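You operate a simulated robot arm through the tools that you are given. There is no shell and no other tool.

Carry out the task below with a simulated robot arm. There is one attempt and no reset: what you move stays moved.

Task
Test the switch with the white plunger and sort it by the lamp.
Fine: selector on PART, into the nest, press TEST once, push its plunger; green lamp, green tray; red lamp, red tray. Set down upright: what you pick out.

The check looks at the end state, three seconds after you hand in, the way a careful person would. Anything else that was tipped, shoved, dropped, spilled or broken makes it a failure.

Robot
A 6-joint arm with a two-finger parallel gripper, fixed in place. Base frame: the origin is at the foot of the arm, x ahead of it, y to its left, z up; the work surface is at about z = 0.82. Units: m, degrees, N and s.
With the tool pointing down near the work surface it reaches from about 0.24 to 0.64 m from the base axis. Its first joint turns from -66.0 to 66.0 degrees. Payload 2.7 kg.
Tool frame: the origin (TCP) lies between the finger pads and is the grasp point; the fingertips stand 0.023 m ahead of it; z points along the fingers, y is the line along which they close. Largest opening 0.094 m; finger width 0.038, thickness 0.01; the body of the gripper, 0.054 by 0.096 m, starts 0.039 m behind the TCP.
Orientation is that of the tool frame in the base frame, as a unit quaternion [w, x, y, z]. With the fingers straight down and closing along the base's y, the tool's x points along the base's -x, its y along +y and its z along -z.

Tools
- The arm moves only by the tool step_arm. Its argument "targets" is one flat list of numbers, 7 for each row, row after row: the closure, from 0 (fully open) to 1 (shut), then the shift along the tool's x, y, z in m, then the turn, a rotation vector about the tool's x, y, z in degrees. In form: [jaw, tx, ty, tz, wx, wy, wz, jaw, tx, ty, tz, wx, wy, wz, ...]. A call has 1 to 20 rows; each row is the pose to reach, as a shift and turn from the pose commanded when the call began, along the tool's axes at that moment. Rows are played at 5 a second. More than 0.05 m and 8.6 degrees between two rows, or a gripper value outside its range, and nothing of the call is played. Where a pose cannot be reached the arm comes as near as it can. A force on the tool above 40 N (or 10 N above the force at the start of the call, whichever is more), or a blocked arm, ends the call early, and 0.2 s more pass. The fingers move at their own pace (about 0.045 m/s each) and stop on an object; they squeeze with about 25 N. The grip force told is the motor's: it shows also when the fingers shut on nothing. Time passes only in rows, and 0.2 s behind the last, so rows that repeat a pose let the fingers close. The reply holds the time, the measured pose of the TCP, the force on the tool along the base axes, the opening and the grip force, in the units named above and with some noise, with the torque about the TCP (base axes, N m) and any sound that the robot's microphone picked up.
- Cameras (640 x 400 px; columns grow to the right, rows downward): "scene" is fixed at [0.085, -0.443, 1.4091]; the picture's right is [0.65, -0.76, 0.00], its down [-0.41, -0.35, -0.84] and it looks along [0.64, 0.55, -0.54] (base axes); focal length 312 px, centre (320, 200). "wrist" rides on the gripper at [0.086, 0.016, -0.074] in the tool frame; the picture's right is [-0.18, 0.98, 0.00], its down [-0.58, -0.11, -0.81] and it looks along [-0.79, -0.15, 0.59] (tool axes); focal length 243 px, centre (320, 200). There is no depth. A picture from a camera that has moved, and an enlarged one, comes with that camera's place and axes in the base frame and with its lens.
- camera(camera): a new picture of that camera. It takes no simulated time.
- close_up(camera, box): a new picture of the part [left, top, right, bottom] of that camera's present view, enlarged. It takes no simulated time.
- job_done(): hands the job in; it is judged then, once.

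Nothing tells you positions but the pictures and the camera data. Unless the task says otherwise, let go and move clear before handing in.

The tools are called after "Emit:" by a JSON object that holds its "name" and its "arguments". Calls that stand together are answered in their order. step_arm: Moves the arm, as the interface text tells. Its arguments: {"type":"object","properties":{"targets":{"type":"array","items":{"type":"number"}}},"required":["targets"]} The other tools are called the same way: camera (camera) takes a picture; close_up (camera, box) takes an enlarged picture of a part of a camera's view; job_done () hands the job in.

At the start:

```text
t: 0.0
tool_pos: [0.4194, 0.0605, 1.2066]
tool_rot: [0.0, 0.0, 1.0, 0.0]
contact_force: [0.5, 0.3, -0.2]
torque: [0.0, 0.02, 0.01]
width: 0.094
grasp_force: 0.0
```

scene: 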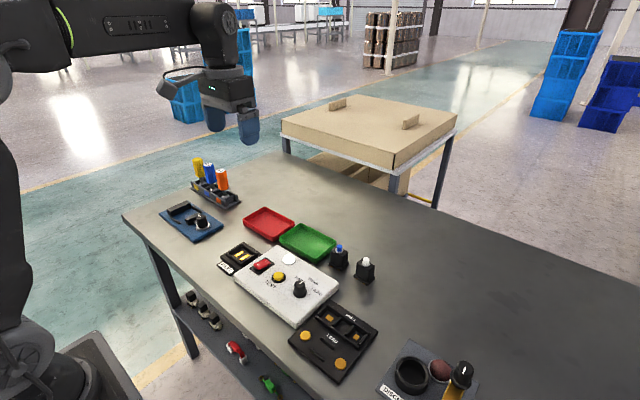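
wrist: 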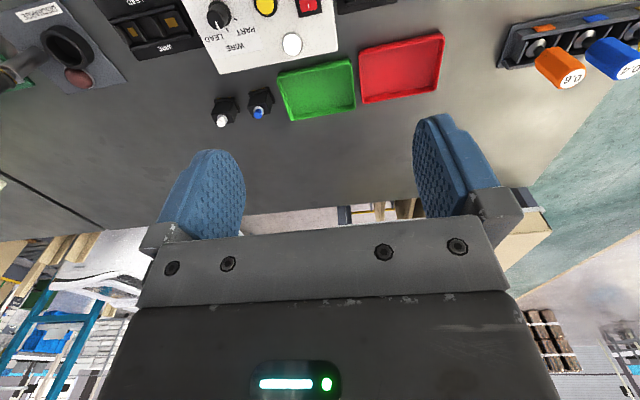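

I see a bench with a white tester box (selector knob, yellow and red buttons, lamp), a black nest block, green and red trays, and two switches (blue and white plungers). I'll look closer before moving.

Emit:
{"name": "close_up", "arguments": {"camera": "scene", "box": [210, 200, 390, 312]}}

Emit:
{"name": "close_up", "arguments": {"camera": "scene", "box": [270, 280, 400, 390]}}

Emit:
{"name": "close_up", "arguments": {"camera": "wrist", "box": [100, 0, 460, 140]}}

Emit:
{"name": "close_up", "arguments": {"camera": "scene", "box": [360, 320, 500, 400]}}

```text
3.56 times, centred on (300, 256) of scene
camera zoom: at [0.085, -0.443, 1.4091], right [0.65, -0.76, 0.0], down [-0.41, -0.35, -0.84], along [0.64, 0.55, -0.54], focal length 1110 px, centre (391, 1)
```

zoom: 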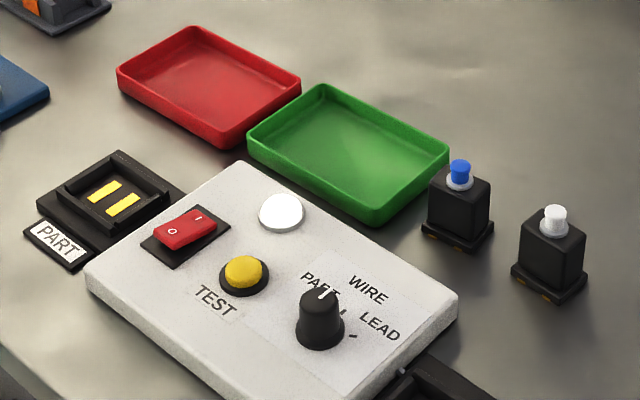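

```text
3.64 times, centred on (335, 335) of scene
camera zoom: at [0.085, -0.443, 1.4091], right [0.65, -0.76, 0.0], down [-0.41, -0.35, -0.84], along [0.64, 0.55, -0.54], focal length 1135 px, centre (266, -291)
```

zoom: 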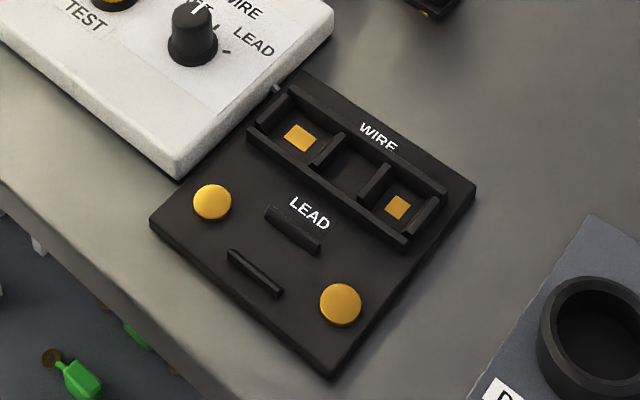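

```text
1.78 times, centred on (280, 70) of wrist
camera zoom: at [0.3328, 0.0776, 1.2814], right [0.18, 0.98, 0.0], down [0.58, -0.11, 0.81], along [0.79, -0.15, -0.59], focal length 431 px, centre (391, 431)
```

zoom: 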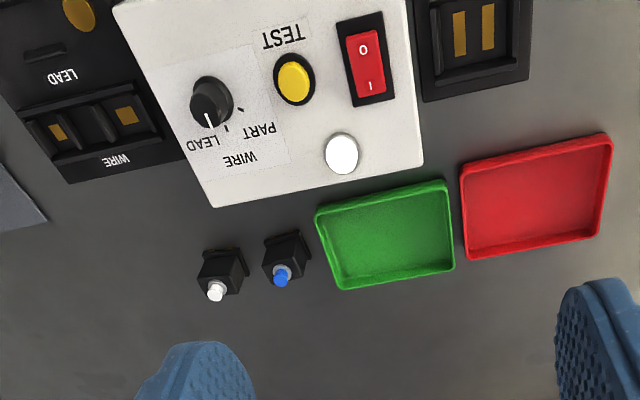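

```text
4.57 times, centred on (430, 360) of scene
camera zoom: at [0.085, -0.443, 1.4091], right [0.65, -0.76, 0.0], down [-0.41, -0.35, -0.84], along [0.64, 0.55, -0.54], focal length 1427 px, centre (-183, -531)
```

zoom: 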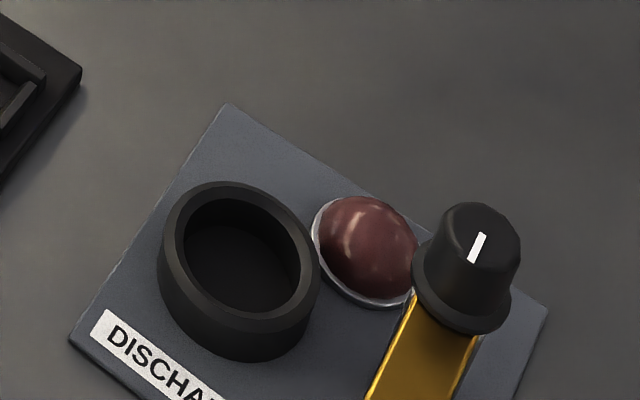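

The white-plunger switch is at about (0.575, -0.168), the blue one about 8 cm to its left, the PART nest near (0.427, 0.13), and the selector knob near (0.42, -0.10). I'll bring the wrist camera down over the tester to check the knob and the rocker.

Emit:
{"name": "step_arm", "arguments": {"targets": [0, 0.007, -0.027, 0.025, 0, 0, 0, 0, 0.014, -0.054, 0.05, 0, 0, 0, 0, 0.021, -0.081, 0.075, 0, 0, 0, 0, 0.028, -0.108, 0.1, 0, 0, 0, 0, 0.034, -0.135, 0.125, 0, 0, 0, 0, 0.04, -0.16, 0.15, 0, 0, 0]}}

Emit:
{"name": "camera", "arguments": {"camera": "wrist"}}

Emit:
{"name": "close_up", "arguments": {"camera": "wrist", "box": [220, 0, 480, 160]}}

Emit:
{"name": "close_up", "arguments": {"camera": "scene", "box": [240, 245, 330, 301]}}

```text
t: 1.4
tool_pos: [0.3794, -0.0976, 1.0563]
tool_rot: [0.001, 0.0, 1.0, 0.0]
contact_force: [-0.5, -1.2, 0.5]
torque: [-0.04, -0.03, -0.01]
width: 0.0939
grasp_force: 0.2
```

```text
taken
camera wrist: at [0.2919, -0.0824, 1.1321], right [0.18, 0.98, 0.0], down [0.58, -0.11, 0.81], along [0.79, -0.15, -0.59], focal length 243 px, centre (320, 200)
```

wrist: 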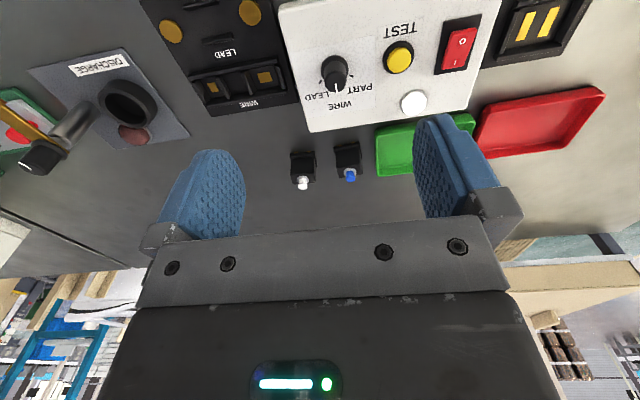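

```text
2.46 times, centred on (350, 80) of wrist
camera zoom: at [0.2919, -0.0824, 1.1321], right [0.18, 0.98, 0.0], down [0.58, -0.11, 0.81], along [0.79, -0.15, -0.59], focal length 597 px, centre (246, 495)
```

zoom: 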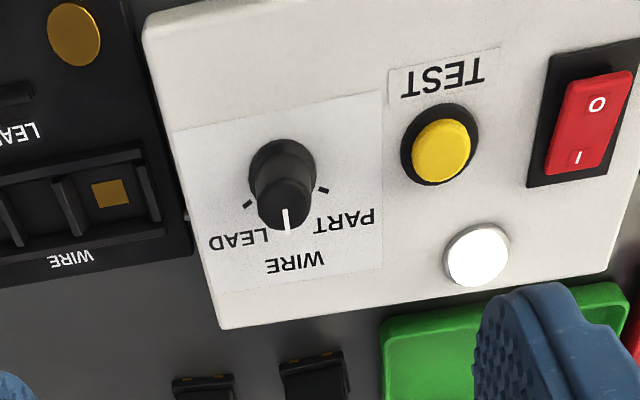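

```text
7.11 times, centred on (285, 273) of scene
camera zoom: at [0.085, -0.443, 1.4091], right [0.65, -0.76, 0.0], down [-0.41, -0.35, -0.84], along [0.64, 0.55, -0.54], focal length 2219 px, centre (569, -319)
```

zoom: 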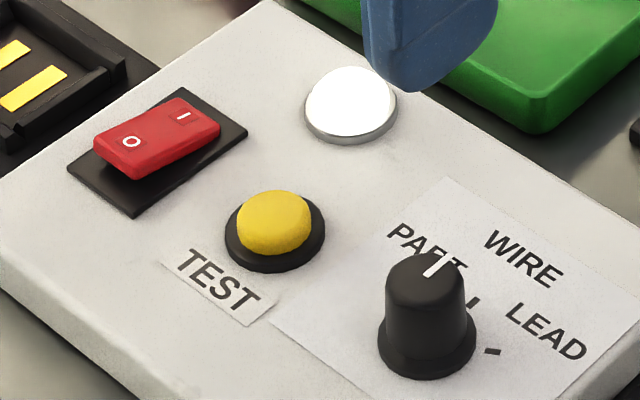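

The selector points at WIRE (the middle mark), so it needs about a 55° counter-clockwise turn to PART; the tester is squared up with the base axes. I'll check the rocker and nest closely before touching anything.

Emit:
{"name": "close_up", "arguments": {"camera": "scene", "box": [245, 250, 285, 275]}}

Emit:
{"name": "close_up", "arguments": {"camera": "wrist", "box": [420, 0, 600, 112]}}

Emit:
{"name": "close_up", "arguments": {"camera": "wrist", "box": [280, 130, 370, 190]}}

Emit:
{"name": "close_up", "arguments": {"camera": "scene", "box": [320, 235, 390, 290]}}

Emit:
{"name": "close_up", "arguments": {"camera": "scene", "box": [212, 235, 268, 280]}}

```text
16.00 times, centred on (265, 262) of scene
camera zoom: at [0.085, -0.443, 1.4091], right [0.65, -0.76, 0.0], down [-0.41, -0.35, -0.84], along [0.64, 0.55, -0.54], focal length 4993 px, centre (1200, -800)
```

zoom: 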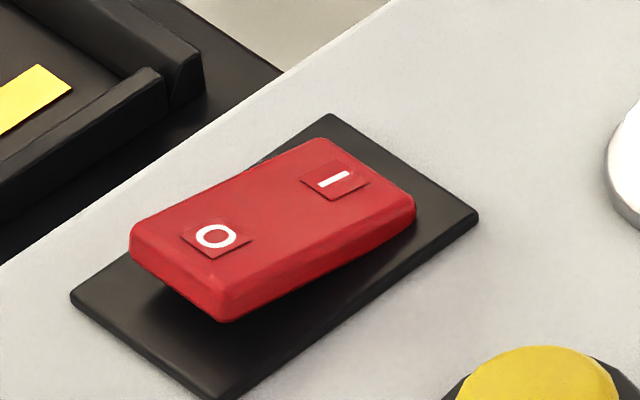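

```text
3.56 times, centred on (510, 56) of wrist
camera zoom: at [0.2919, -0.0824, 1.1321], right [0.18, 0.98, 0.0], down [0.58, -0.11, 0.81], along [0.79, -0.15, -0.59], focal length 863 px, centre (-356, 712)
```

zoom: 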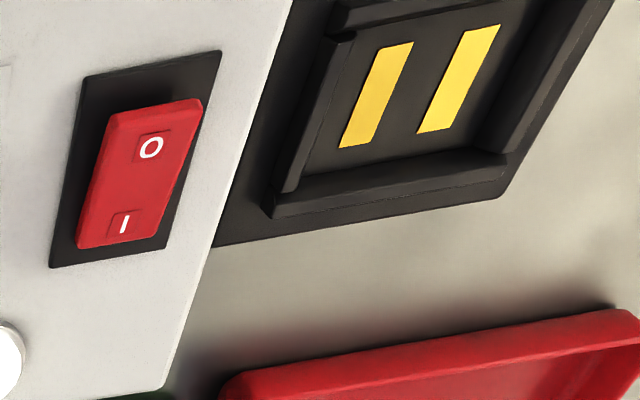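

```text
6.67 times, centred on (325, 160) of wrist
camera zoom: at [0.2919, -0.0824, 1.1321], right [0.18, 0.98, 0.0], down [0.58, -0.11, 0.81], along [0.79, -0.15, -0.59], focal length 1618 px, centre (287, 467)
```

zoom: 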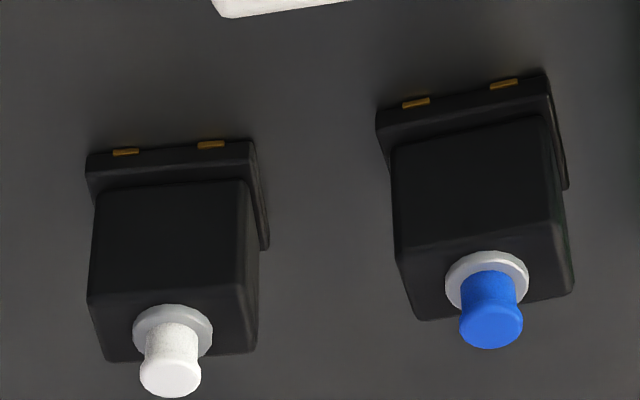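

```text
7.27 times, centred on (355, 262) of scene
camera zoom: at [0.085, -0.443, 1.4091], right [0.65, -0.76, 0.0], down [-0.41, -0.35, -0.84], along [0.64, 0.55, -0.54], focal length 2270 px, centre (66, -254)
```

zoom: 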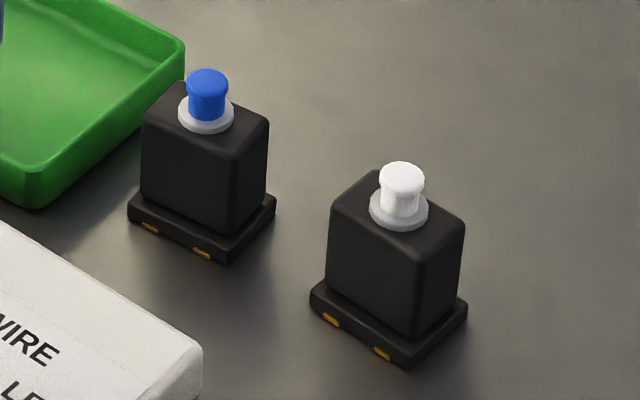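

```text
8.89 times, centred on (240, 258) of scene
camera zoom: at [0.085, -0.443, 1.4091], right [0.65, -0.76, 0.0], down [-0.41, -0.35, -0.84], along [0.64, 0.55, -0.54], focal length 2774 px, centre (1031, -311)
```

zoom: 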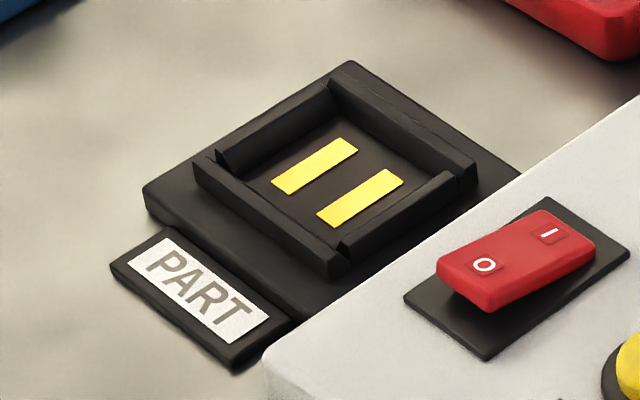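

The rocker is already down on I, so power is on. The switch's contact tabs face -x and match the nest strips, so its orientation needs almost no change. Next I take a closer view of the knob.

Emit:
{"name": "step_arm", "arguments": {"targets": [0, -0.03, -0.006, 0.04, 0, 0, 0, 0, -0.06, -0.012, 0.08, 0, 0, 0, 0, -0.06, -0.012, 0.105, 0, 0, 0, 0, -0.06, -0.012, 0.105, 0, 0, 0]}}

Emit:
{"name": "camera", "arguments": {"camera": "wrist"}}

Emit:
{"name": "close_up", "arguments": {"camera": "wrist", "box": [260, 0, 440, 112]}}

```text
refused: row 1 steps farther than a row can; nothing moved
```

```text
taken
camera wrist: at [0.2919, -0.0824, 1.1321], right [0.18, 0.98, 0.0], down [0.58, -0.11, 0.81], along [0.79, -0.15, -0.59], focal length 243 px, centre (320, 200)
```

wrist: 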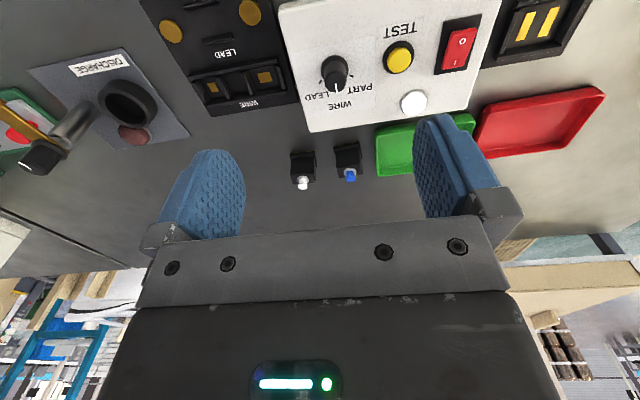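

```text
3.56 times, centred on (350, 56) of wrist
camera zoom: at [0.2919, -0.0824, 1.1321], right [0.18, 0.98, 0.0], down [0.58, -0.11, 0.81], along [0.79, -0.15, -0.59], focal length 863 px, centre (213, 712)
```

zoom: 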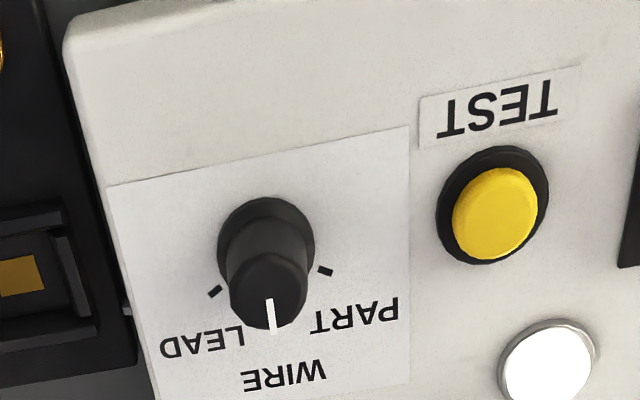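

The step was slightly too long, so nothing moved and the view is the same as before. I'll repeat the approach to the knob in smaller steps.

Emit:
{"name": "step_arm", "arguments": {"targets": [0, -0.02, -0.004, 0.03, 0, 0, 0, 0, -0.04, -0.008, 0.06, 0, 0, 0, 0, -0.06, -0.012, 0.09, 0, 0, 0, 0, -0.06, -0.012, 0.105, 0, 0, 0, 0, -0.06, -0.012, 0.105, 0, 0, 0]}}

Emit:
{"name": "camera", "arguments": {"camera": "wrist"}}

Emit:
{"name": "close_up", "arguments": {"camera": "wrist", "box": [220, 0, 420, 125]}}

```text
t: 2.6
tool_pos: [0.4396, -0.1103, 0.9508]
tool_rot: [0.0, 0.0, 1.0, 0.001]
contact_force: [0.0, 0.2, 0.0]
torque: [-0.05, 0.02, 0.06]
width: 0.0941
grasp_force: 0.0
```

```text
taken
camera wrist: at [0.353, -0.0939, 1.0263], right [0.18, 0.98, 0.0], down [0.58, -0.11, 0.81], along [0.79, -0.15, -0.59], focal length 243 px, centre (320, 200)
```

wrist: 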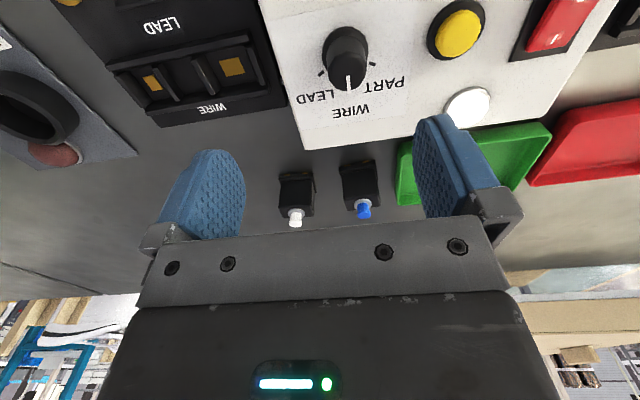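

```text
3.20 times, centred on (320, 62) of wrist
camera zoom: at [0.353, -0.0939, 1.0263], right [0.18, 0.98, 0.0], down [0.58, -0.11, 0.81], along [0.79, -0.15, -0.59], focal length 776 px, centre (320, 640)
```

zoom: 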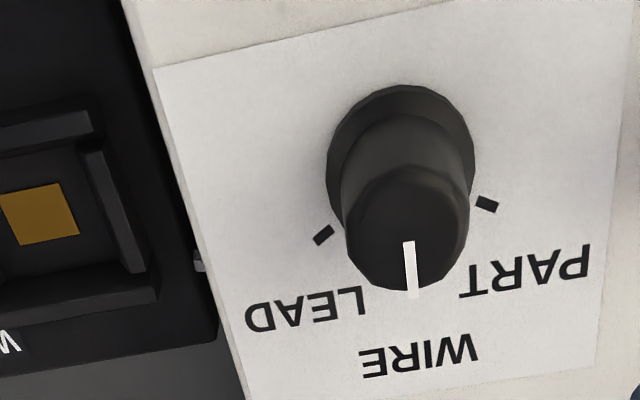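

The knob centre is at about (0.421, -0.091) with its top near z = 0.888, and the PART mark sits +50° from the pointer. I'll half-close the jaws, go above the knob and lower around it.

Emit:
{"name": "step_arm", "arguments": {"targets": [0.45, 0.009, 0.0095, 0, 0, 0, 0, 0.45, 0.018, 0.019, 0, 0, 0, 0, 0.45, 0.018, 0.019, 0, 0, 0, 0, 0.45, 0.018, 0.019, 0.02, 0, 0, 0, 0.45, 0.018, 0.019, 0.04, 0, 0, 0, 0.45, 0.018, 0.019, 0.06, 0, 0, 0, 0.45, 0.018, 0.019, 0.06, 0, 0, 0]}}

Emit:
{"name": "camera", "arguments": {"camera": "wrist"}}

Emit:
{"name": "close_up", "arguments": {"camera": "scene", "box": [250, 240, 350, 310]}}

```text
t: 4.2
tool_pos: [0.4215, -0.0893, 0.8908]
tool_rot: [0.001, 0.0, 1.0, 0.0]
contact_force: [-0.2, -0.6, -0.4]
torque: [-0.03, -0.02, -0.01]
width: 0.0519
grasp_force: 0.0
```

```text
taken
camera wrist: at [0.3344, -0.0741, 0.966], right [0.18, 0.98, 0.0], down [0.58, -0.11, 0.81], along [0.79, -0.15, -0.59], focal length 243 px, centre (320, 200)
```

wrist: 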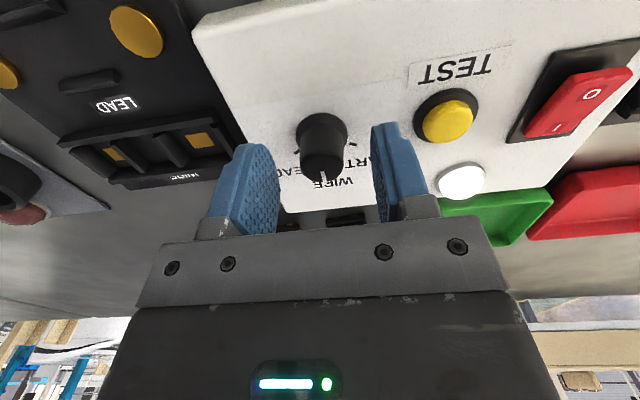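

```text
5.71 times, centred on (300, 275) of scene
camera zoom: at [0.085, -0.443, 1.4091], right [0.65, -0.76, 0.0], down [-0.41, -0.35, -0.84], along [0.64, 0.55, -0.54], focal length 1783 px, centre (434, -229)
```

zoom: 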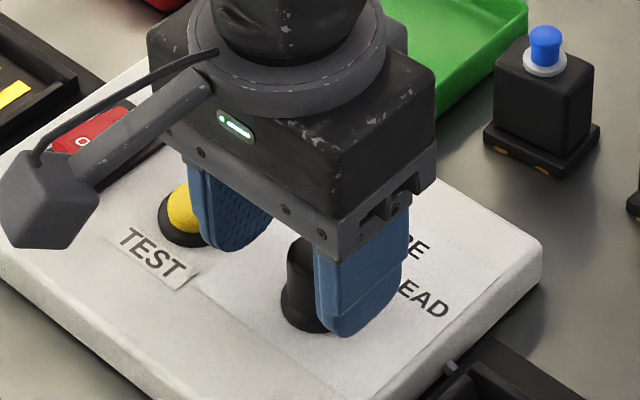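

Emit:
{"name": "close_up", "arguments": {"camera": "wrist", "box": [200, 80, 440, 230]}}

```text
2.67 times, centred on (320, 155) of wrist
camera zoom: at [0.3344, -0.0741, 0.966], right [0.18, 0.98, 0.0], down [0.58, -0.11, 0.81], along [0.79, -0.15, -0.59], focal length 647 px, centre (320, 320)
```

zoom: 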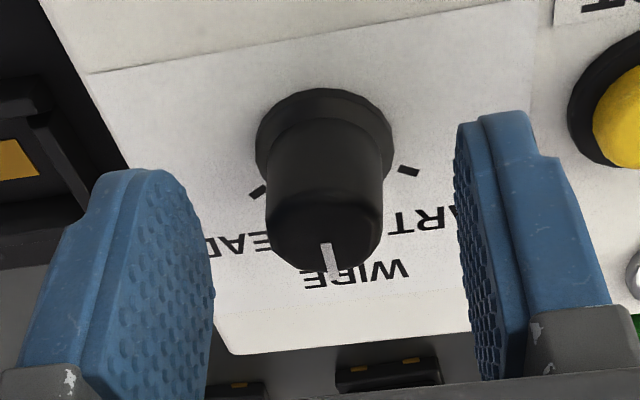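

The knob top is actually at about z = 0.88 and the fingers straddle it well. I'll go 4 mm lower and close on it.

Emit:
{"name": "step_arm", "arguments": {"targets": [0.45, 0, 0.0005, 0.004, 0, 0, 0, 0.6, 0, 0.0005, 0.004, 0, 0, 0, 0.8, 0, 0.0005, 0.004, 0, 0, 0, 0.85, 0, 0.0005, 0.004, 0, 0, 0, 0.85, 0, 0.0005, 0.004, 0, 0, 0, 0.85, 0, 0.0005, 0.004, 0, 0, 0]}}

Emit:
{"name": "close_up", "arguments": {"camera": "wrist", "box": [200, 80, 440, 230]}}

```text
t: 5.6
tool_pos: [0.4198, -0.0911, 0.8866]
tool_rot: [0.0, 0.0, 1.0, 0.0]
contact_force: [1.5, -15.5, -5.5]
torque: [-0.1, -0.21, -0.15]
width: 0.0255
grasp_force: 45.1
```

```text
2.67 times, centred on (320, 155) of wrist
camera zoom: at [0.3345, -0.0746, 0.9618], right [0.18, 0.98, 0.0], down [0.58, -0.11, 0.81], along [0.79, -0.15, -0.59], focal length 647 px, centre (320, 320)
```

zoom: 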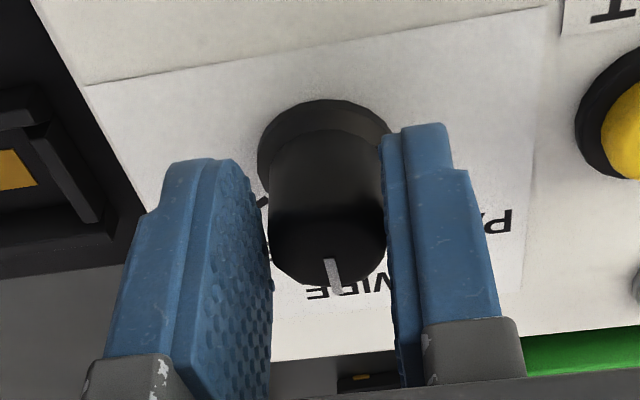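

Gripped with a slight sideways load, so I shift 1 mm towards -y to centre it, then turn 50° counter-clockwise.

Emit:
{"name": "step_arm", "arguments": {"targets": [0.85, 0, -0.001, 0, 0, 0, 0, 0.85, 0, -0.001, 0, 0, 0, -8, 0.85, 0, -0.001, 0, 0, 0, -16, 0.85, 0, -0.001, 0, 0, 0, -24, 0.85, 0, -0.001, 0, 0, 0, -32, 0.85, 0, -0.001, 0, 0, 0, -40, 0.85, 0, -0.001, 0, 0, 0, -47, 0.85, 0, -0.001, 0, 0, 0, -51, 0.85, 0, -0.001, 0, 0, 0, -51, 0.85, 0, -0.001, 0, 0, 0, -51]}}

Emit:
{"name": "camera", "arguments": {"camera": "wrist"}}

Emit:
{"name": "close_up", "arguments": {"camera": "scene", "box": [250, 240, 350, 310]}}

```text
t: 6.7
tool_pos: [0.4217, -0.0952, 0.8871]
tool_rot: [0.001, -0.232, 0.973, -0.002]
contact_force: [2.3, -6.1, -3.6]
torque: [-0.04, 0.25, -0.09]
width: 0.0255
grasp_force: 44.8
stopped in row 5: the force on the tool passed its limit at 42 N (the readings are from after the stop); the commanded pose is now the measured one
```

```text
taken
camera wrist: at [0.3372, -0.1191, 0.9616], right [-0.28, 0.96, 0.0], down [0.57, 0.17, 0.81], along [0.78, 0.22, -0.59], focal length 243 px, centre (320, 200)
```

wrist: 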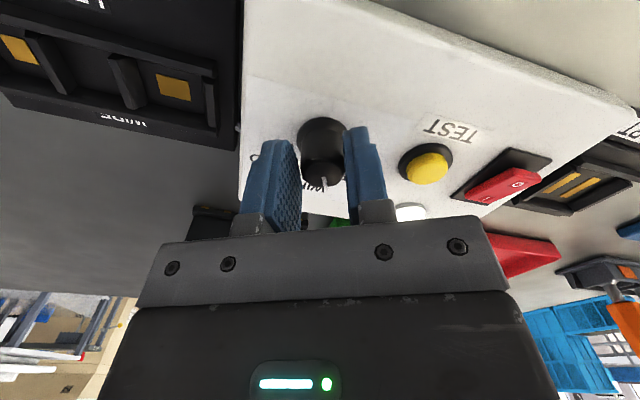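

```text
5.71 times, centred on (300, 275) of scene
camera zoom: at [0.0852, -0.4431, 1.409], right [0.65, -0.76, 0.0], down [-0.41, -0.35, -0.84], along [0.64, 0.55, -0.54], focal length 1783 px, centre (434, -229)
```

zoom: 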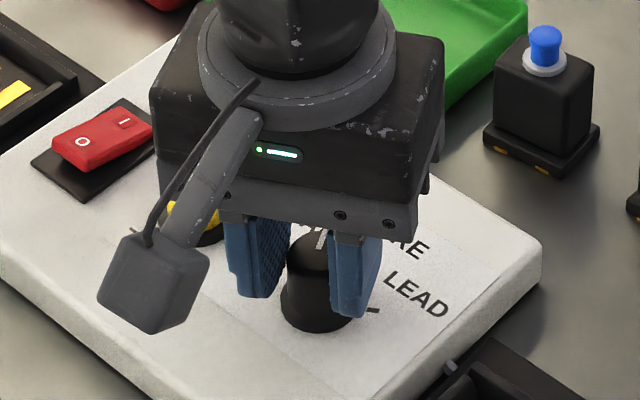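

The turn stopped partway at the force limit; the box hasn't moved. I'll look at how the knob sits.

Emit:
{"name": "close_up", "arguments": {"camera": "wrist", "box": [220, 80, 460, 230]}}

Emit:
{"name": "close_up", "arguments": {"camera": "scene", "box": [285, 265, 335, 305]}}

```text
2.67 times, centred on (340, 155) of wrist
camera zoom: at [0.3372, -0.1191, 0.9616], right [-0.28, 0.96, 0.0], down [0.57, 0.17, 0.81], along [0.78, 0.22, -0.59], focal length 647 px, centre (267, 320)
```

zoom: 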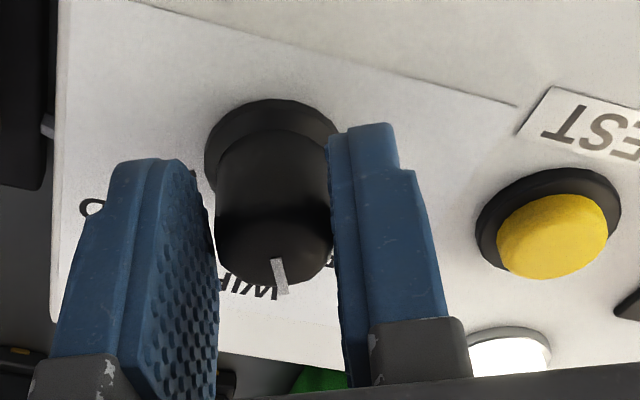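

```text
10.00 times, centred on (310, 285) of scene
camera zoom: at [0.0852, -0.4431, 1.409], right [0.65, -0.76, 0.0], down [-0.41, -0.35, -0.84], along [0.64, 0.55, -0.54], focal length 3121 px, centre (420, -650)
```

zoom: 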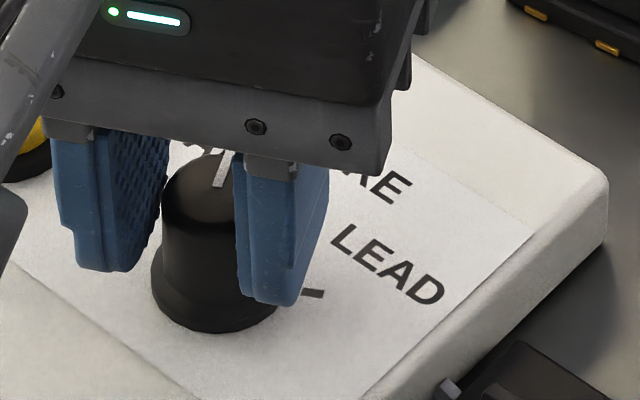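

The knob turned with the gripper about 27°, but an off-centre grip built up side load. I'll release, and re-measure before re-gripping.

Emit:
{"name": "step_arm", "arguments": {"targets": [0.7, 0, 0, 0, 0, 0, 0, 0.45, 0, 0, 0, 0, 0, 0, 0.45, 0, 0, 0, 0, 0, 0, 0.45, 0, 0, 0, 0, 0, 0]}}

Emit:
{"name": "close_up", "arguments": {"camera": "wrist", "box": [220, 80, 460, 230]}}

Emit:
{"name": "close_up", "arguments": {"camera": "scene", "box": [285, 265, 335, 305]}}

```text
t: 7.7
tool_pos: [0.4215, -0.0943, 0.8867]
tool_rot: [0.001, -0.231, 0.973, -0.002]
contact_force: [0.2, 0.1, 0.3]
torque: [-0.01, 0.0, 0.02]
width: 0.0516
grasp_force: 0.2
```

```text
2.67 times, centred on (340, 155) of wrist
camera zoom: at [0.3369, -0.1185, 0.9619], right [-0.28, 0.96, 0.0], down [0.57, 0.17, 0.81], along [0.78, 0.22, -0.59], focal length 647 px, centre (267, 320)
```

zoom: 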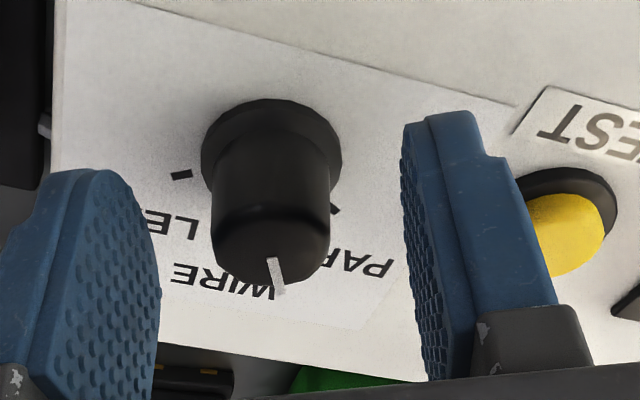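

```text
10.00 times, centred on (310, 285) of scene
camera zoom: at [0.085, -0.443, 1.4091], right [0.65, -0.76, 0.0], down [-0.41, -0.35, -0.84], along [0.64, 0.55, -0.54], focal length 3121 px, centre (420, -650)
```

zoom: 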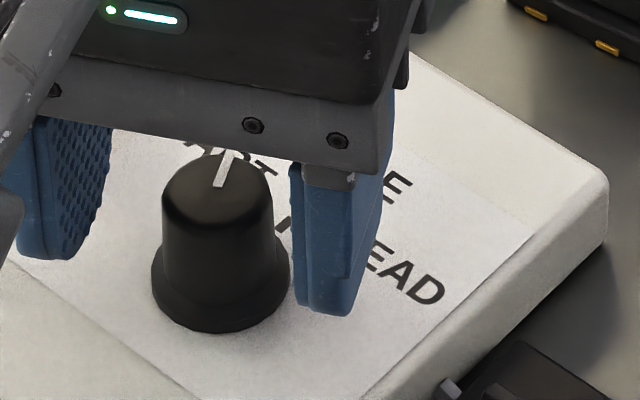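

By reconciling the views, the tester top is at about z = 0.844 and the knob centre at about (0.4275, -0.091), 7 mm further out than I gripped it. The pointer is now at about 27°. I'll recentre, go a little lower, and close again.

Emit:
{"name": "step_arm", "arguments": {"targets": [0.45, -0.0072, -0.0005, 0, 0, 0, 0, 0.45, -0.0072, -0.0005, 0.006, 0, 0, 0, 0.6, -0.0072, -0.0005, 0.006, 0, 0, 0, 0.7, -0.0072, -0.0005, 0.006, 0, 0, 0, 0.85, -0.0072, -0.0005, 0.006, 0, 0, 0, 0.85, -0.0072, -0.0005, 0.006, 0, 0, 0, 0.85, -0.0072, -0.0005, 0.006, 0, 0, 0]}}

Emit:
{"name": "close_up", "arguments": {"camera": "wrist", "box": [220, 80, 460, 230]}}

```text
t: 9.3
tool_pos: [0.4284, -0.0911, 0.8811]
tool_rot: [0.002, -0.232, 0.973, -0.001]
contact_force: [2.5, -2.7, -1.2]
torque: [0.36, 0.13, 0.0]
width: 0.0257
grasp_force: 45.0
```

```text
2.67 times, centred on (340, 155) of wrist
camera zoom: at [0.3437, -0.1159, 0.9563], right [-0.28, 0.96, 0.0], down [0.57, 0.17, 0.81], along [0.78, 0.22, -0.59], focal length 647 px, centre (267, 320)
```

zoom: 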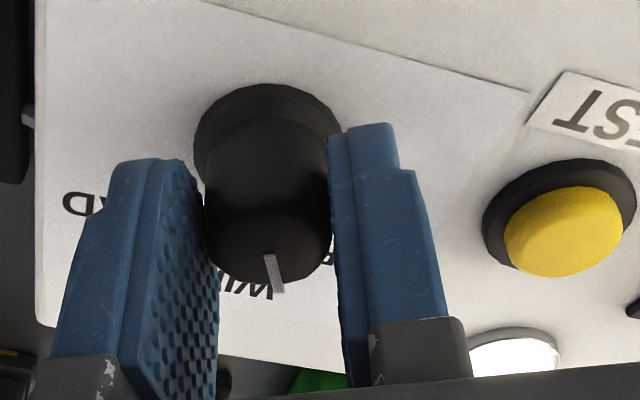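

Side load is now small. I'll turn the remaining ~25° slowly.

Emit:
{"name": "step_arm", "arguments": {"targets": [0.85, 0, 0, 0, 0, 0, -5, 0.85, 0, 0, 0, 0, 0, -10, 0.85, 0, 0, 0, 0, 0, -15, 0.85, 0, 0, 0, 0, 0, -20, 0.85, 0, 0, 0, 0, 0, -25, 0.85, 0, 0, 0, 0, 0, -25]}}

Emit:
{"name": "close_up", "arguments": {"camera": "wrist", "box": [220, 80, 460, 230]}}

Emit:
{"name": "close_up", "arguments": {"camera": "scene", "box": [285, 265, 335, 305]}}

```text
t: 10.7
tool_pos: [0.4275, -0.0924, 0.8805]
tool_rot: [0.001, -0.438, 0.899, -0.004]
contact_force: [21.0, -14.9, -17.9]
torque: [0.26, 0.01, -0.01]
width: 0.0254
grasp_force: 44.4
```

```text
2.67 times, centred on (340, 155) of wrist
camera zoom: at [0.3622, -0.15, 0.9563], right [-0.66, 0.75, -0.01], down [0.44, 0.39, 0.81], along [0.61, 0.53, -0.59], focal length 647 px, centre (267, 320)
```

zoom: 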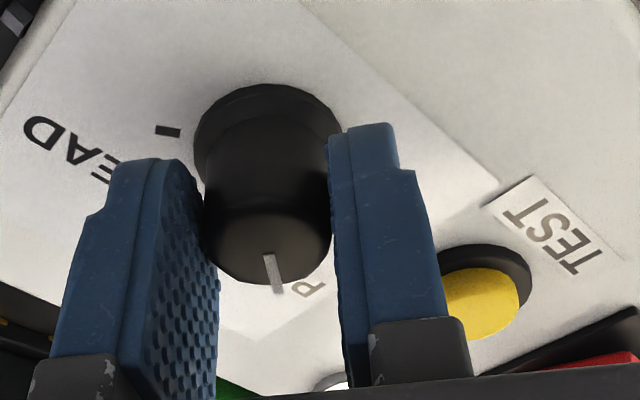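

```text
10.00 times, centred on (310, 285) of scene
camera zoom: at [0.0858, -0.4434, 1.4089], right [0.65, -0.76, 0.0], down [-0.41, -0.35, -0.84], along [0.64, 0.55, -0.54], focal length 3121 px, centre (420, -650)
```

zoom: 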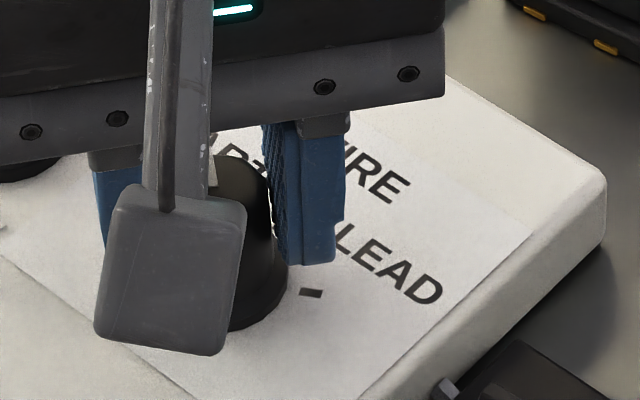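

The knob is at about 52° now. I'll release, rise clear and check where the pointer sits.

Emit:
{"name": "step_arm", "arguments": {"targets": [0.7, 0, 0, 0, 0, 0, 0, 0.4, 0, 0, 0, 0, 0, 0, 0.4, 0, 0, 0, 0, 0, 0, 0.4, 0, 0, -0.03, 0, 0, 0, 0.4, 0, 0, -0.06, 0, 0, 0, 0.4, 0, 0, -0.09, 0, 0, 0, 0.4, 0, 0, -0.09, 0, 0, 0]}}

Emit:
{"name": "camera", "arguments": {"camera": "wrist"}}

Emit:
{"name": "close_up", "arguments": {"camera": "wrist", "box": [220, 20, 460, 170]}}

Emit:
{"name": "close_up", "arguments": {"camera": "scene", "box": [285, 265, 335, 305]}}

```text
t: 12.3
tool_pos: [0.4283, -0.0926, 0.9716]
tool_rot: [0.0, -0.438, 0.899, -0.002]
contact_force: [-0.1, -0.5, -0.8]
torque: [-0.01, 0.01, 0.0]
width: 0.0564
grasp_force: 0.1
```

```text
taken
camera wrist: at [0.362, -0.1493, 1.0459], right [-0.66, 0.75, 0.0], down [0.44, 0.39, 0.81], along [0.61, 0.53, -0.59], focal length 243 px, centre (320, 200)
```

wrist: 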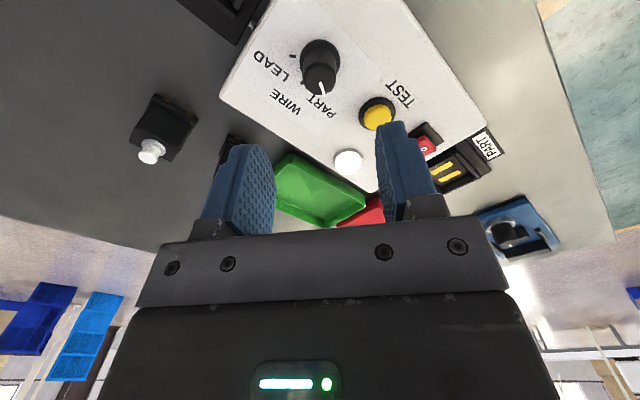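

```text
2.67 times, centred on (340, 95) of wrist
camera zoom: at [0.362, -0.1493, 1.0459], right [-0.66, 0.75, 0.0], down [0.44, 0.39, 0.81], along [0.61, 0.53, -0.59], focal length 647 px, centre (267, 480)
```

zoom: 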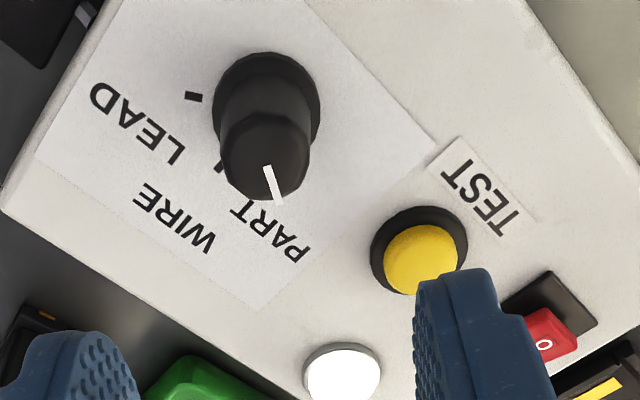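

```text
10.00 times, centred on (310, 285) of scene
camera zoom: at [0.085, -0.443, 1.4091], right [0.65, -0.76, 0.0], down [-0.41, -0.35, -0.84], along [0.64, 0.55, -0.54], focal length 3121 px, centre (420, -650)
```

zoom: 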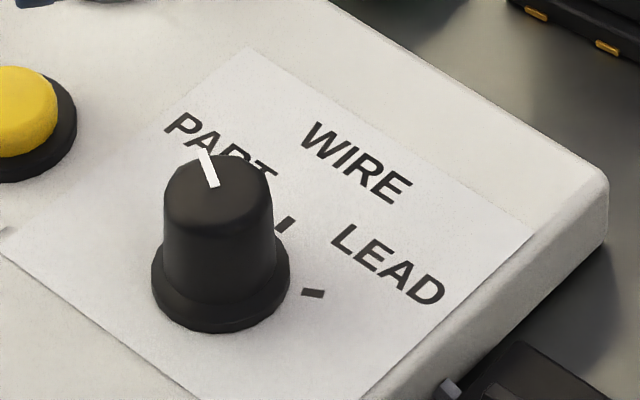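

The pointer is on the PART side. I'll rotate the wrist back to square and look from above to check it against the PART mark.

Emit:
{"name": "step_arm", "arguments": {"targets": [0.4, 0, 0, 0, 0, 0, 8, 0.4, 0, 0, 0, 0, 0, 16, 0.4, 0, 0, 0, 0, 0, 24, 0.4, 0, 0, 0, 0, 0, 32, 0.4, 0, 0, 0, 0, 0, 40, 0.4, 0, 0, 0, 0, 0, 47, 0.4, 0, 0, 0, 0, 0, 52, 0.4, 0, 0, 0, 0, 0, 52]}}

Emit:
{"name": "camera", "arguments": {"camera": "wrist"}}

Emit:
{"name": "close_up", "arguments": {"camera": "wrist", "box": [250, 20, 410, 120]}}

```text
t: 14.1
tool_pos: [0.4285, -0.0912, 0.9704]
tool_rot: [0.002, 0.003, 1.0, -0.001]
contact_force: [-0.3, 0.6, -0.7]
torque: [0.02, 0.0, 0.0]
width: 0.0564
grasp_force: 0.1
```

```text
taken
camera wrist: at [0.3415, -0.0738, 1.046], right [0.19, 0.98, 0.0], down [0.58, -0.11, 0.81], along [0.79, -0.15, -0.59], focal length 243 px, centre (320, 200)
```

wrist: 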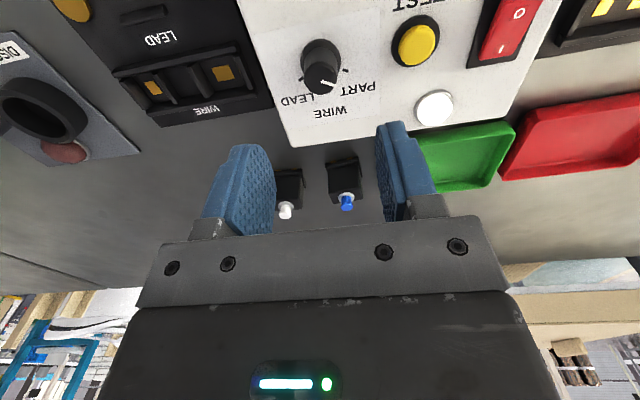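

```text
4.00 times, centred on (330, 70) of wrist
camera zoom: at [0.3415, -0.0738, 1.046], right [0.19, 0.98, 0.0], down [0.58, -0.11, 0.81], along [0.79, -0.15, -0.59], focal length 970 px, centre (280, 720)
```

zoom: 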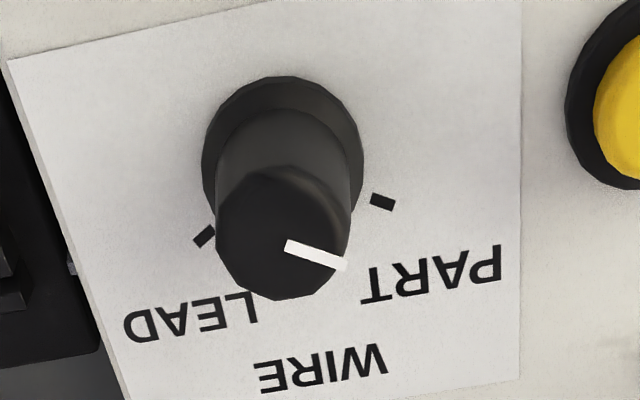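

The pointer lines up with the PART mark. Next, I move over to view the white switch from nearby.

Emit:
{"name": "step_arm", "arguments": {"targets": [0.4, -0.03, -0.018, 0.005, 0, 0, 0, 0.4, -0.06, -0.036, 0.01, 0, 0, 0, 0.4, -0.09, -0.054, 0.02, 0, 0, 0, 0.4, -0.1, -0.06, 0.02, 0, 0, 0, 0.4, -0.1, -0.06, 0.02, 0, 0, 0]}}

Emit:
{"name": "camera", "arguments": {"camera": "wrist"}}

Emit:
{"name": "close_up", "arguments": {"camera": "wrist", "box": [180, 0, 440, 160]}}

```text
t: 15.3
tool_pos: [0.5271, -0.1496, 0.9516]
tool_rot: [0.001, 0.002, 1.0, -0.002]
contact_force: [-0.5, -0.1, 0.3]
torque: [-0.02, 0.02, -0.02]
width: 0.0564
grasp_force: 0.1
```

```text
taken
camera wrist: at [0.4415, -0.1338, 1.0269], right [0.19, 0.98, 0.0], down [0.58, -0.11, 0.81], along [0.79, -0.15, -0.59], focal length 243 px, centre (320, 200)
```

wrist: 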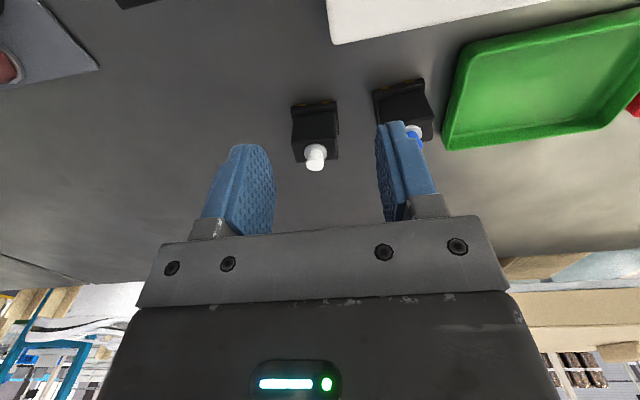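

```text
2.46 times, centred on (310, 80) of wrist
camera zoom: at [0.4415, -0.1338, 1.0269], right [0.19, 0.98, 0.0], down [0.58, -0.11, 0.81], along [0.79, -0.15, -0.59], focal length 597 px, centre (345, 495)
```

zoom: 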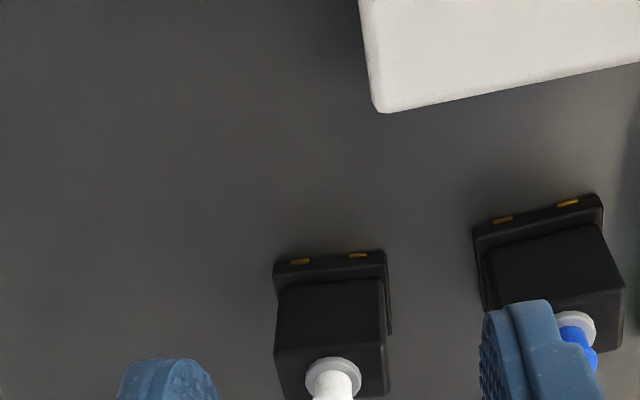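

Emit:
{"name": "close_up", "arguments": {"camera": "wrist", "box": [275, 90, 355, 180]}}

Emit:
{"name": "close_up", "arguments": {"camera": "scene", "box": [345, 250, 385, 290]}}

```text
4.44 times, centred on (315, 135) of wrist
camera zoom: at [0.4415, -0.1338, 1.0269], right [0.19, 0.98, 0.0], down [0.58, -0.11, 0.81], along [0.79, -0.15, -0.59], focal length 1078 px, centre (342, 489)
```

zoom: 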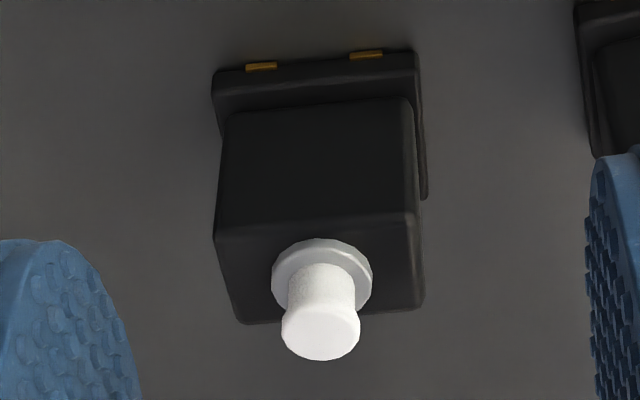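

```text
10.00 times, centred on (365, 270) of scene
camera zoom: at [0.085, -0.443, 1.4091], right [0.65, -0.76, 0.0], down [-0.41, -0.35, -0.84], along [0.64, 0.55, -0.54], focal length 3121 px, centre (-130, -500)
```

zoom: 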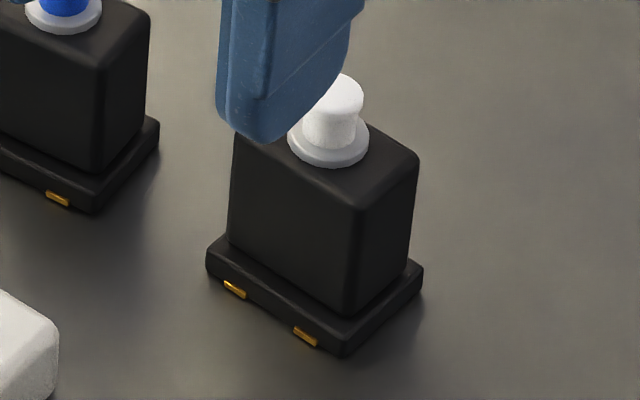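

The white switch centre is about (0.584, -0.164) with about -3.5° yaw; the body is roughly 38 × 24 mm, top near z = 0.864, plunger top near 0.88. I'll align above it and check.

Emit:
{"name": "step_arm", "arguments": {"targets": [0.4, -0.03, -0.007, 0, 0, 0, 1.7, 0.4, -0.0565, -0.0142, 0, 0, 0, 3.5, 0.4, -0.0565, -0.0142, 0.02, 0, 0, 3.5, 0.4, -0.0565, -0.0142, 0.035, 0, 0, 3.5, 0.4, -0.0565, -0.0142, 0.035, 0, 0, 3.5]}}

Emit:
{"name": "camera", "arguments": {"camera": "wrist"}}

Emit:
{"name": "close_up", "arguments": {"camera": "wrist", "box": [200, 90, 440, 240]}}

Emit:
{"name": "close_up", "arguments": {"camera": "scene", "box": [310, 220, 410, 290]}}

```text
t: 16.5
tool_pos: [0.5845, -0.1667, 0.9165]
tool_rot: [0.002, 0.032, 0.999, -0.002]
contact_force: [-0.4, 0.3, -0.4]
torque: [-0.01, 0.01, 0.03]
width: 0.0567
grasp_force: 0.1
```

```text
taken
camera wrist: at [0.4989, -0.144, 0.9911], right [0.25, 0.97, 0.0], down [0.57, -0.14, 0.81], along [0.78, -0.2, -0.59], focal length 243 px, centre (320, 200)
```

wrist: 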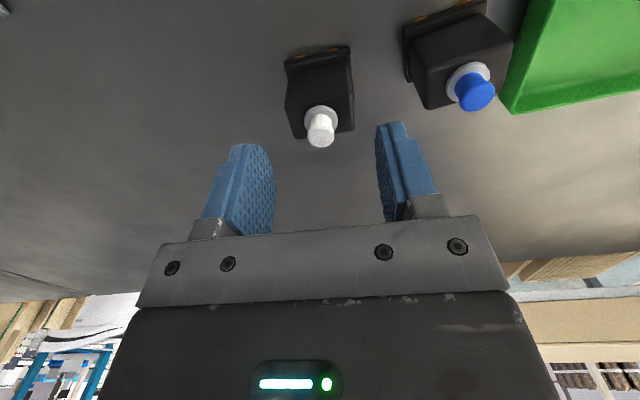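

```text
2.67 times, centred on (320, 165) of wrist
camera zoom: at [0.4989, -0.144, 0.9911], right [0.25, 0.97, 0.0], down [0.57, -0.14, 0.81], along [0.78, -0.2, -0.59], focal length 647 px, centre (320, 293)
```

zoom: 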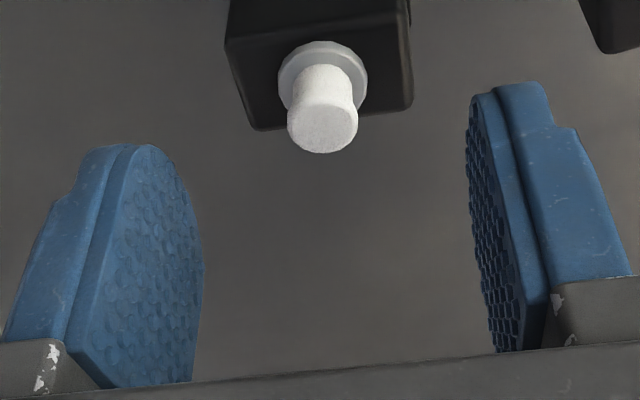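

```text
5.71 times, centred on (360, 255) of scene
camera zoom: at [0.085, -0.443, 1.4091], right [0.65, -0.76, 0.0], down [-0.41, -0.35, -0.84], along [0.64, 0.55, -0.54], focal length 1783 px, centre (91, -114)
```

zoom: 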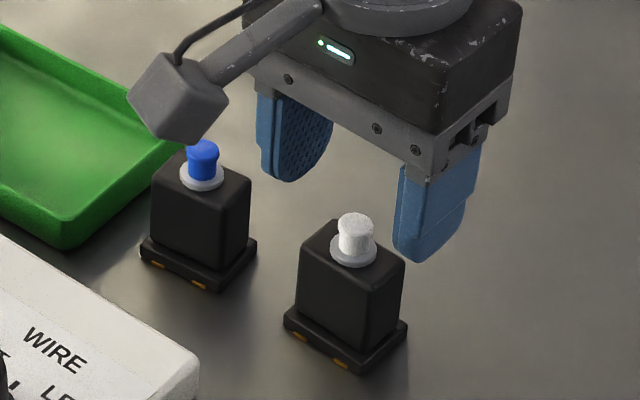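

The predicted and observed switch positions match. I'll descend over the body and close.

Emit:
{"name": "step_arm", "arguments": {"targets": [0.4, 0, 0, 0.02, 0, 0, 0, 0.4, 0, 0, 0.04, 0, 0, 0, 0.4, 0, 0, 0.0525, 0, 0, 0, 0.4, 0, 0, 0.0525, 0, 0, 0]}}

Emit:
{"name": "close_up", "arguments": {"camera": "wrist", "box": [200, 90, 440, 240]}}

Emit:
{"name": "close_up", "arguments": {"camera": "scene", "box": [310, 220, 410, 290]}}

```text
t: 17.5
tool_pos: [0.5842, -0.1665, 0.8637]
tool_rot: [0.002, 0.032, 0.999, -0.002]
contact_force: [-0.1, -0.3, 0.5]
torque: [0.03, 0.01, -0.01]
width: 0.0567
grasp_force: 0.0
```

```text
2.67 times, centred on (320, 165) of wrist
camera zoom: at [0.499, -0.1442, 0.9384], right [0.25, 0.97, 0.0], down [0.57, -0.14, 0.81], along [0.78, -0.2, -0.59], focal length 647 px, centre (320, 293)
```

zoom: 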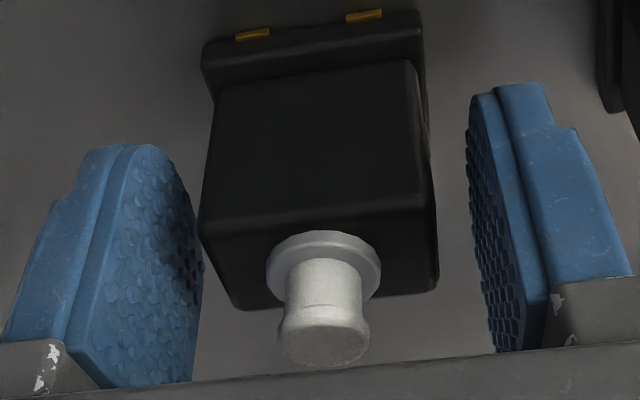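

```text
5.71 times, centred on (360, 255) of scene
camera zoom: at [0.085, -0.443, 1.4091], right [0.65, -0.76, 0.0], down [-0.41, -0.35, -0.84], along [0.64, 0.55, -0.54], focal length 1783 px, centre (91, -114)
```

zoom: 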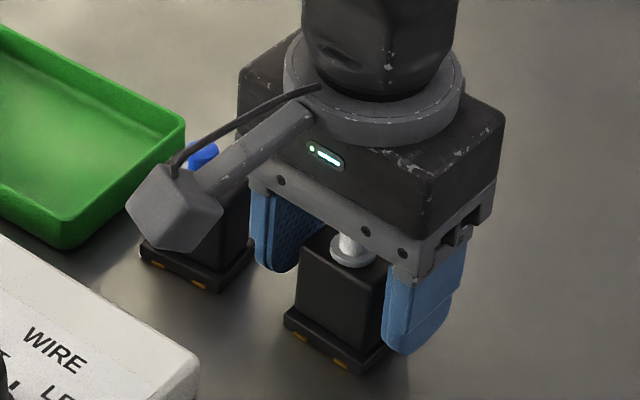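

Alignment is good within about 1 mm. I nudge and close the fingers on the body.

Emit:
{"name": "step_arm", "arguments": {"targets": [0.4, 0, 0.001, 0, 0, 0, 0, 0.55, 0, 0.001, 0, 0, 0, 0, 0.7, 0, 0.001, 0, 0, 0, 0, 0.75, 0, 0.001, 0, 0, 0, 0, 0.75, 0, 0.001, 0, 0, 0, 0, 0.75, 0, 0.001, 0, 0, 0, 0]}}

Emit:
{"name": "close_up", "arguments": {"camera": "wrist", "box": [200, 90, 440, 240]}}

```text
t: 18.9
tool_pos: [0.5849, -0.165, 0.8637]
tool_rot: [0.002, 0.032, 0.999, -0.002]
contact_force: [0.4, -0.3, 0.8]
torque: [0.08, 0.03, -0.03]
width: 0.0394
grasp_force: 24.9
```

```text
2.67 times, centred on (320, 165) of wrist
camera zoom: at [0.4991, -0.1433, 0.9388], right [0.25, 0.97, 0.0], down [0.57, -0.14, 0.81], along [0.78, -0.2, -0.59], focal length 647 px, centre (320, 293)
```

zoom: 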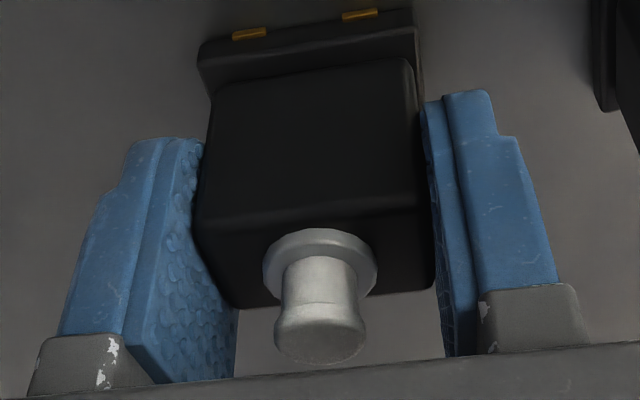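

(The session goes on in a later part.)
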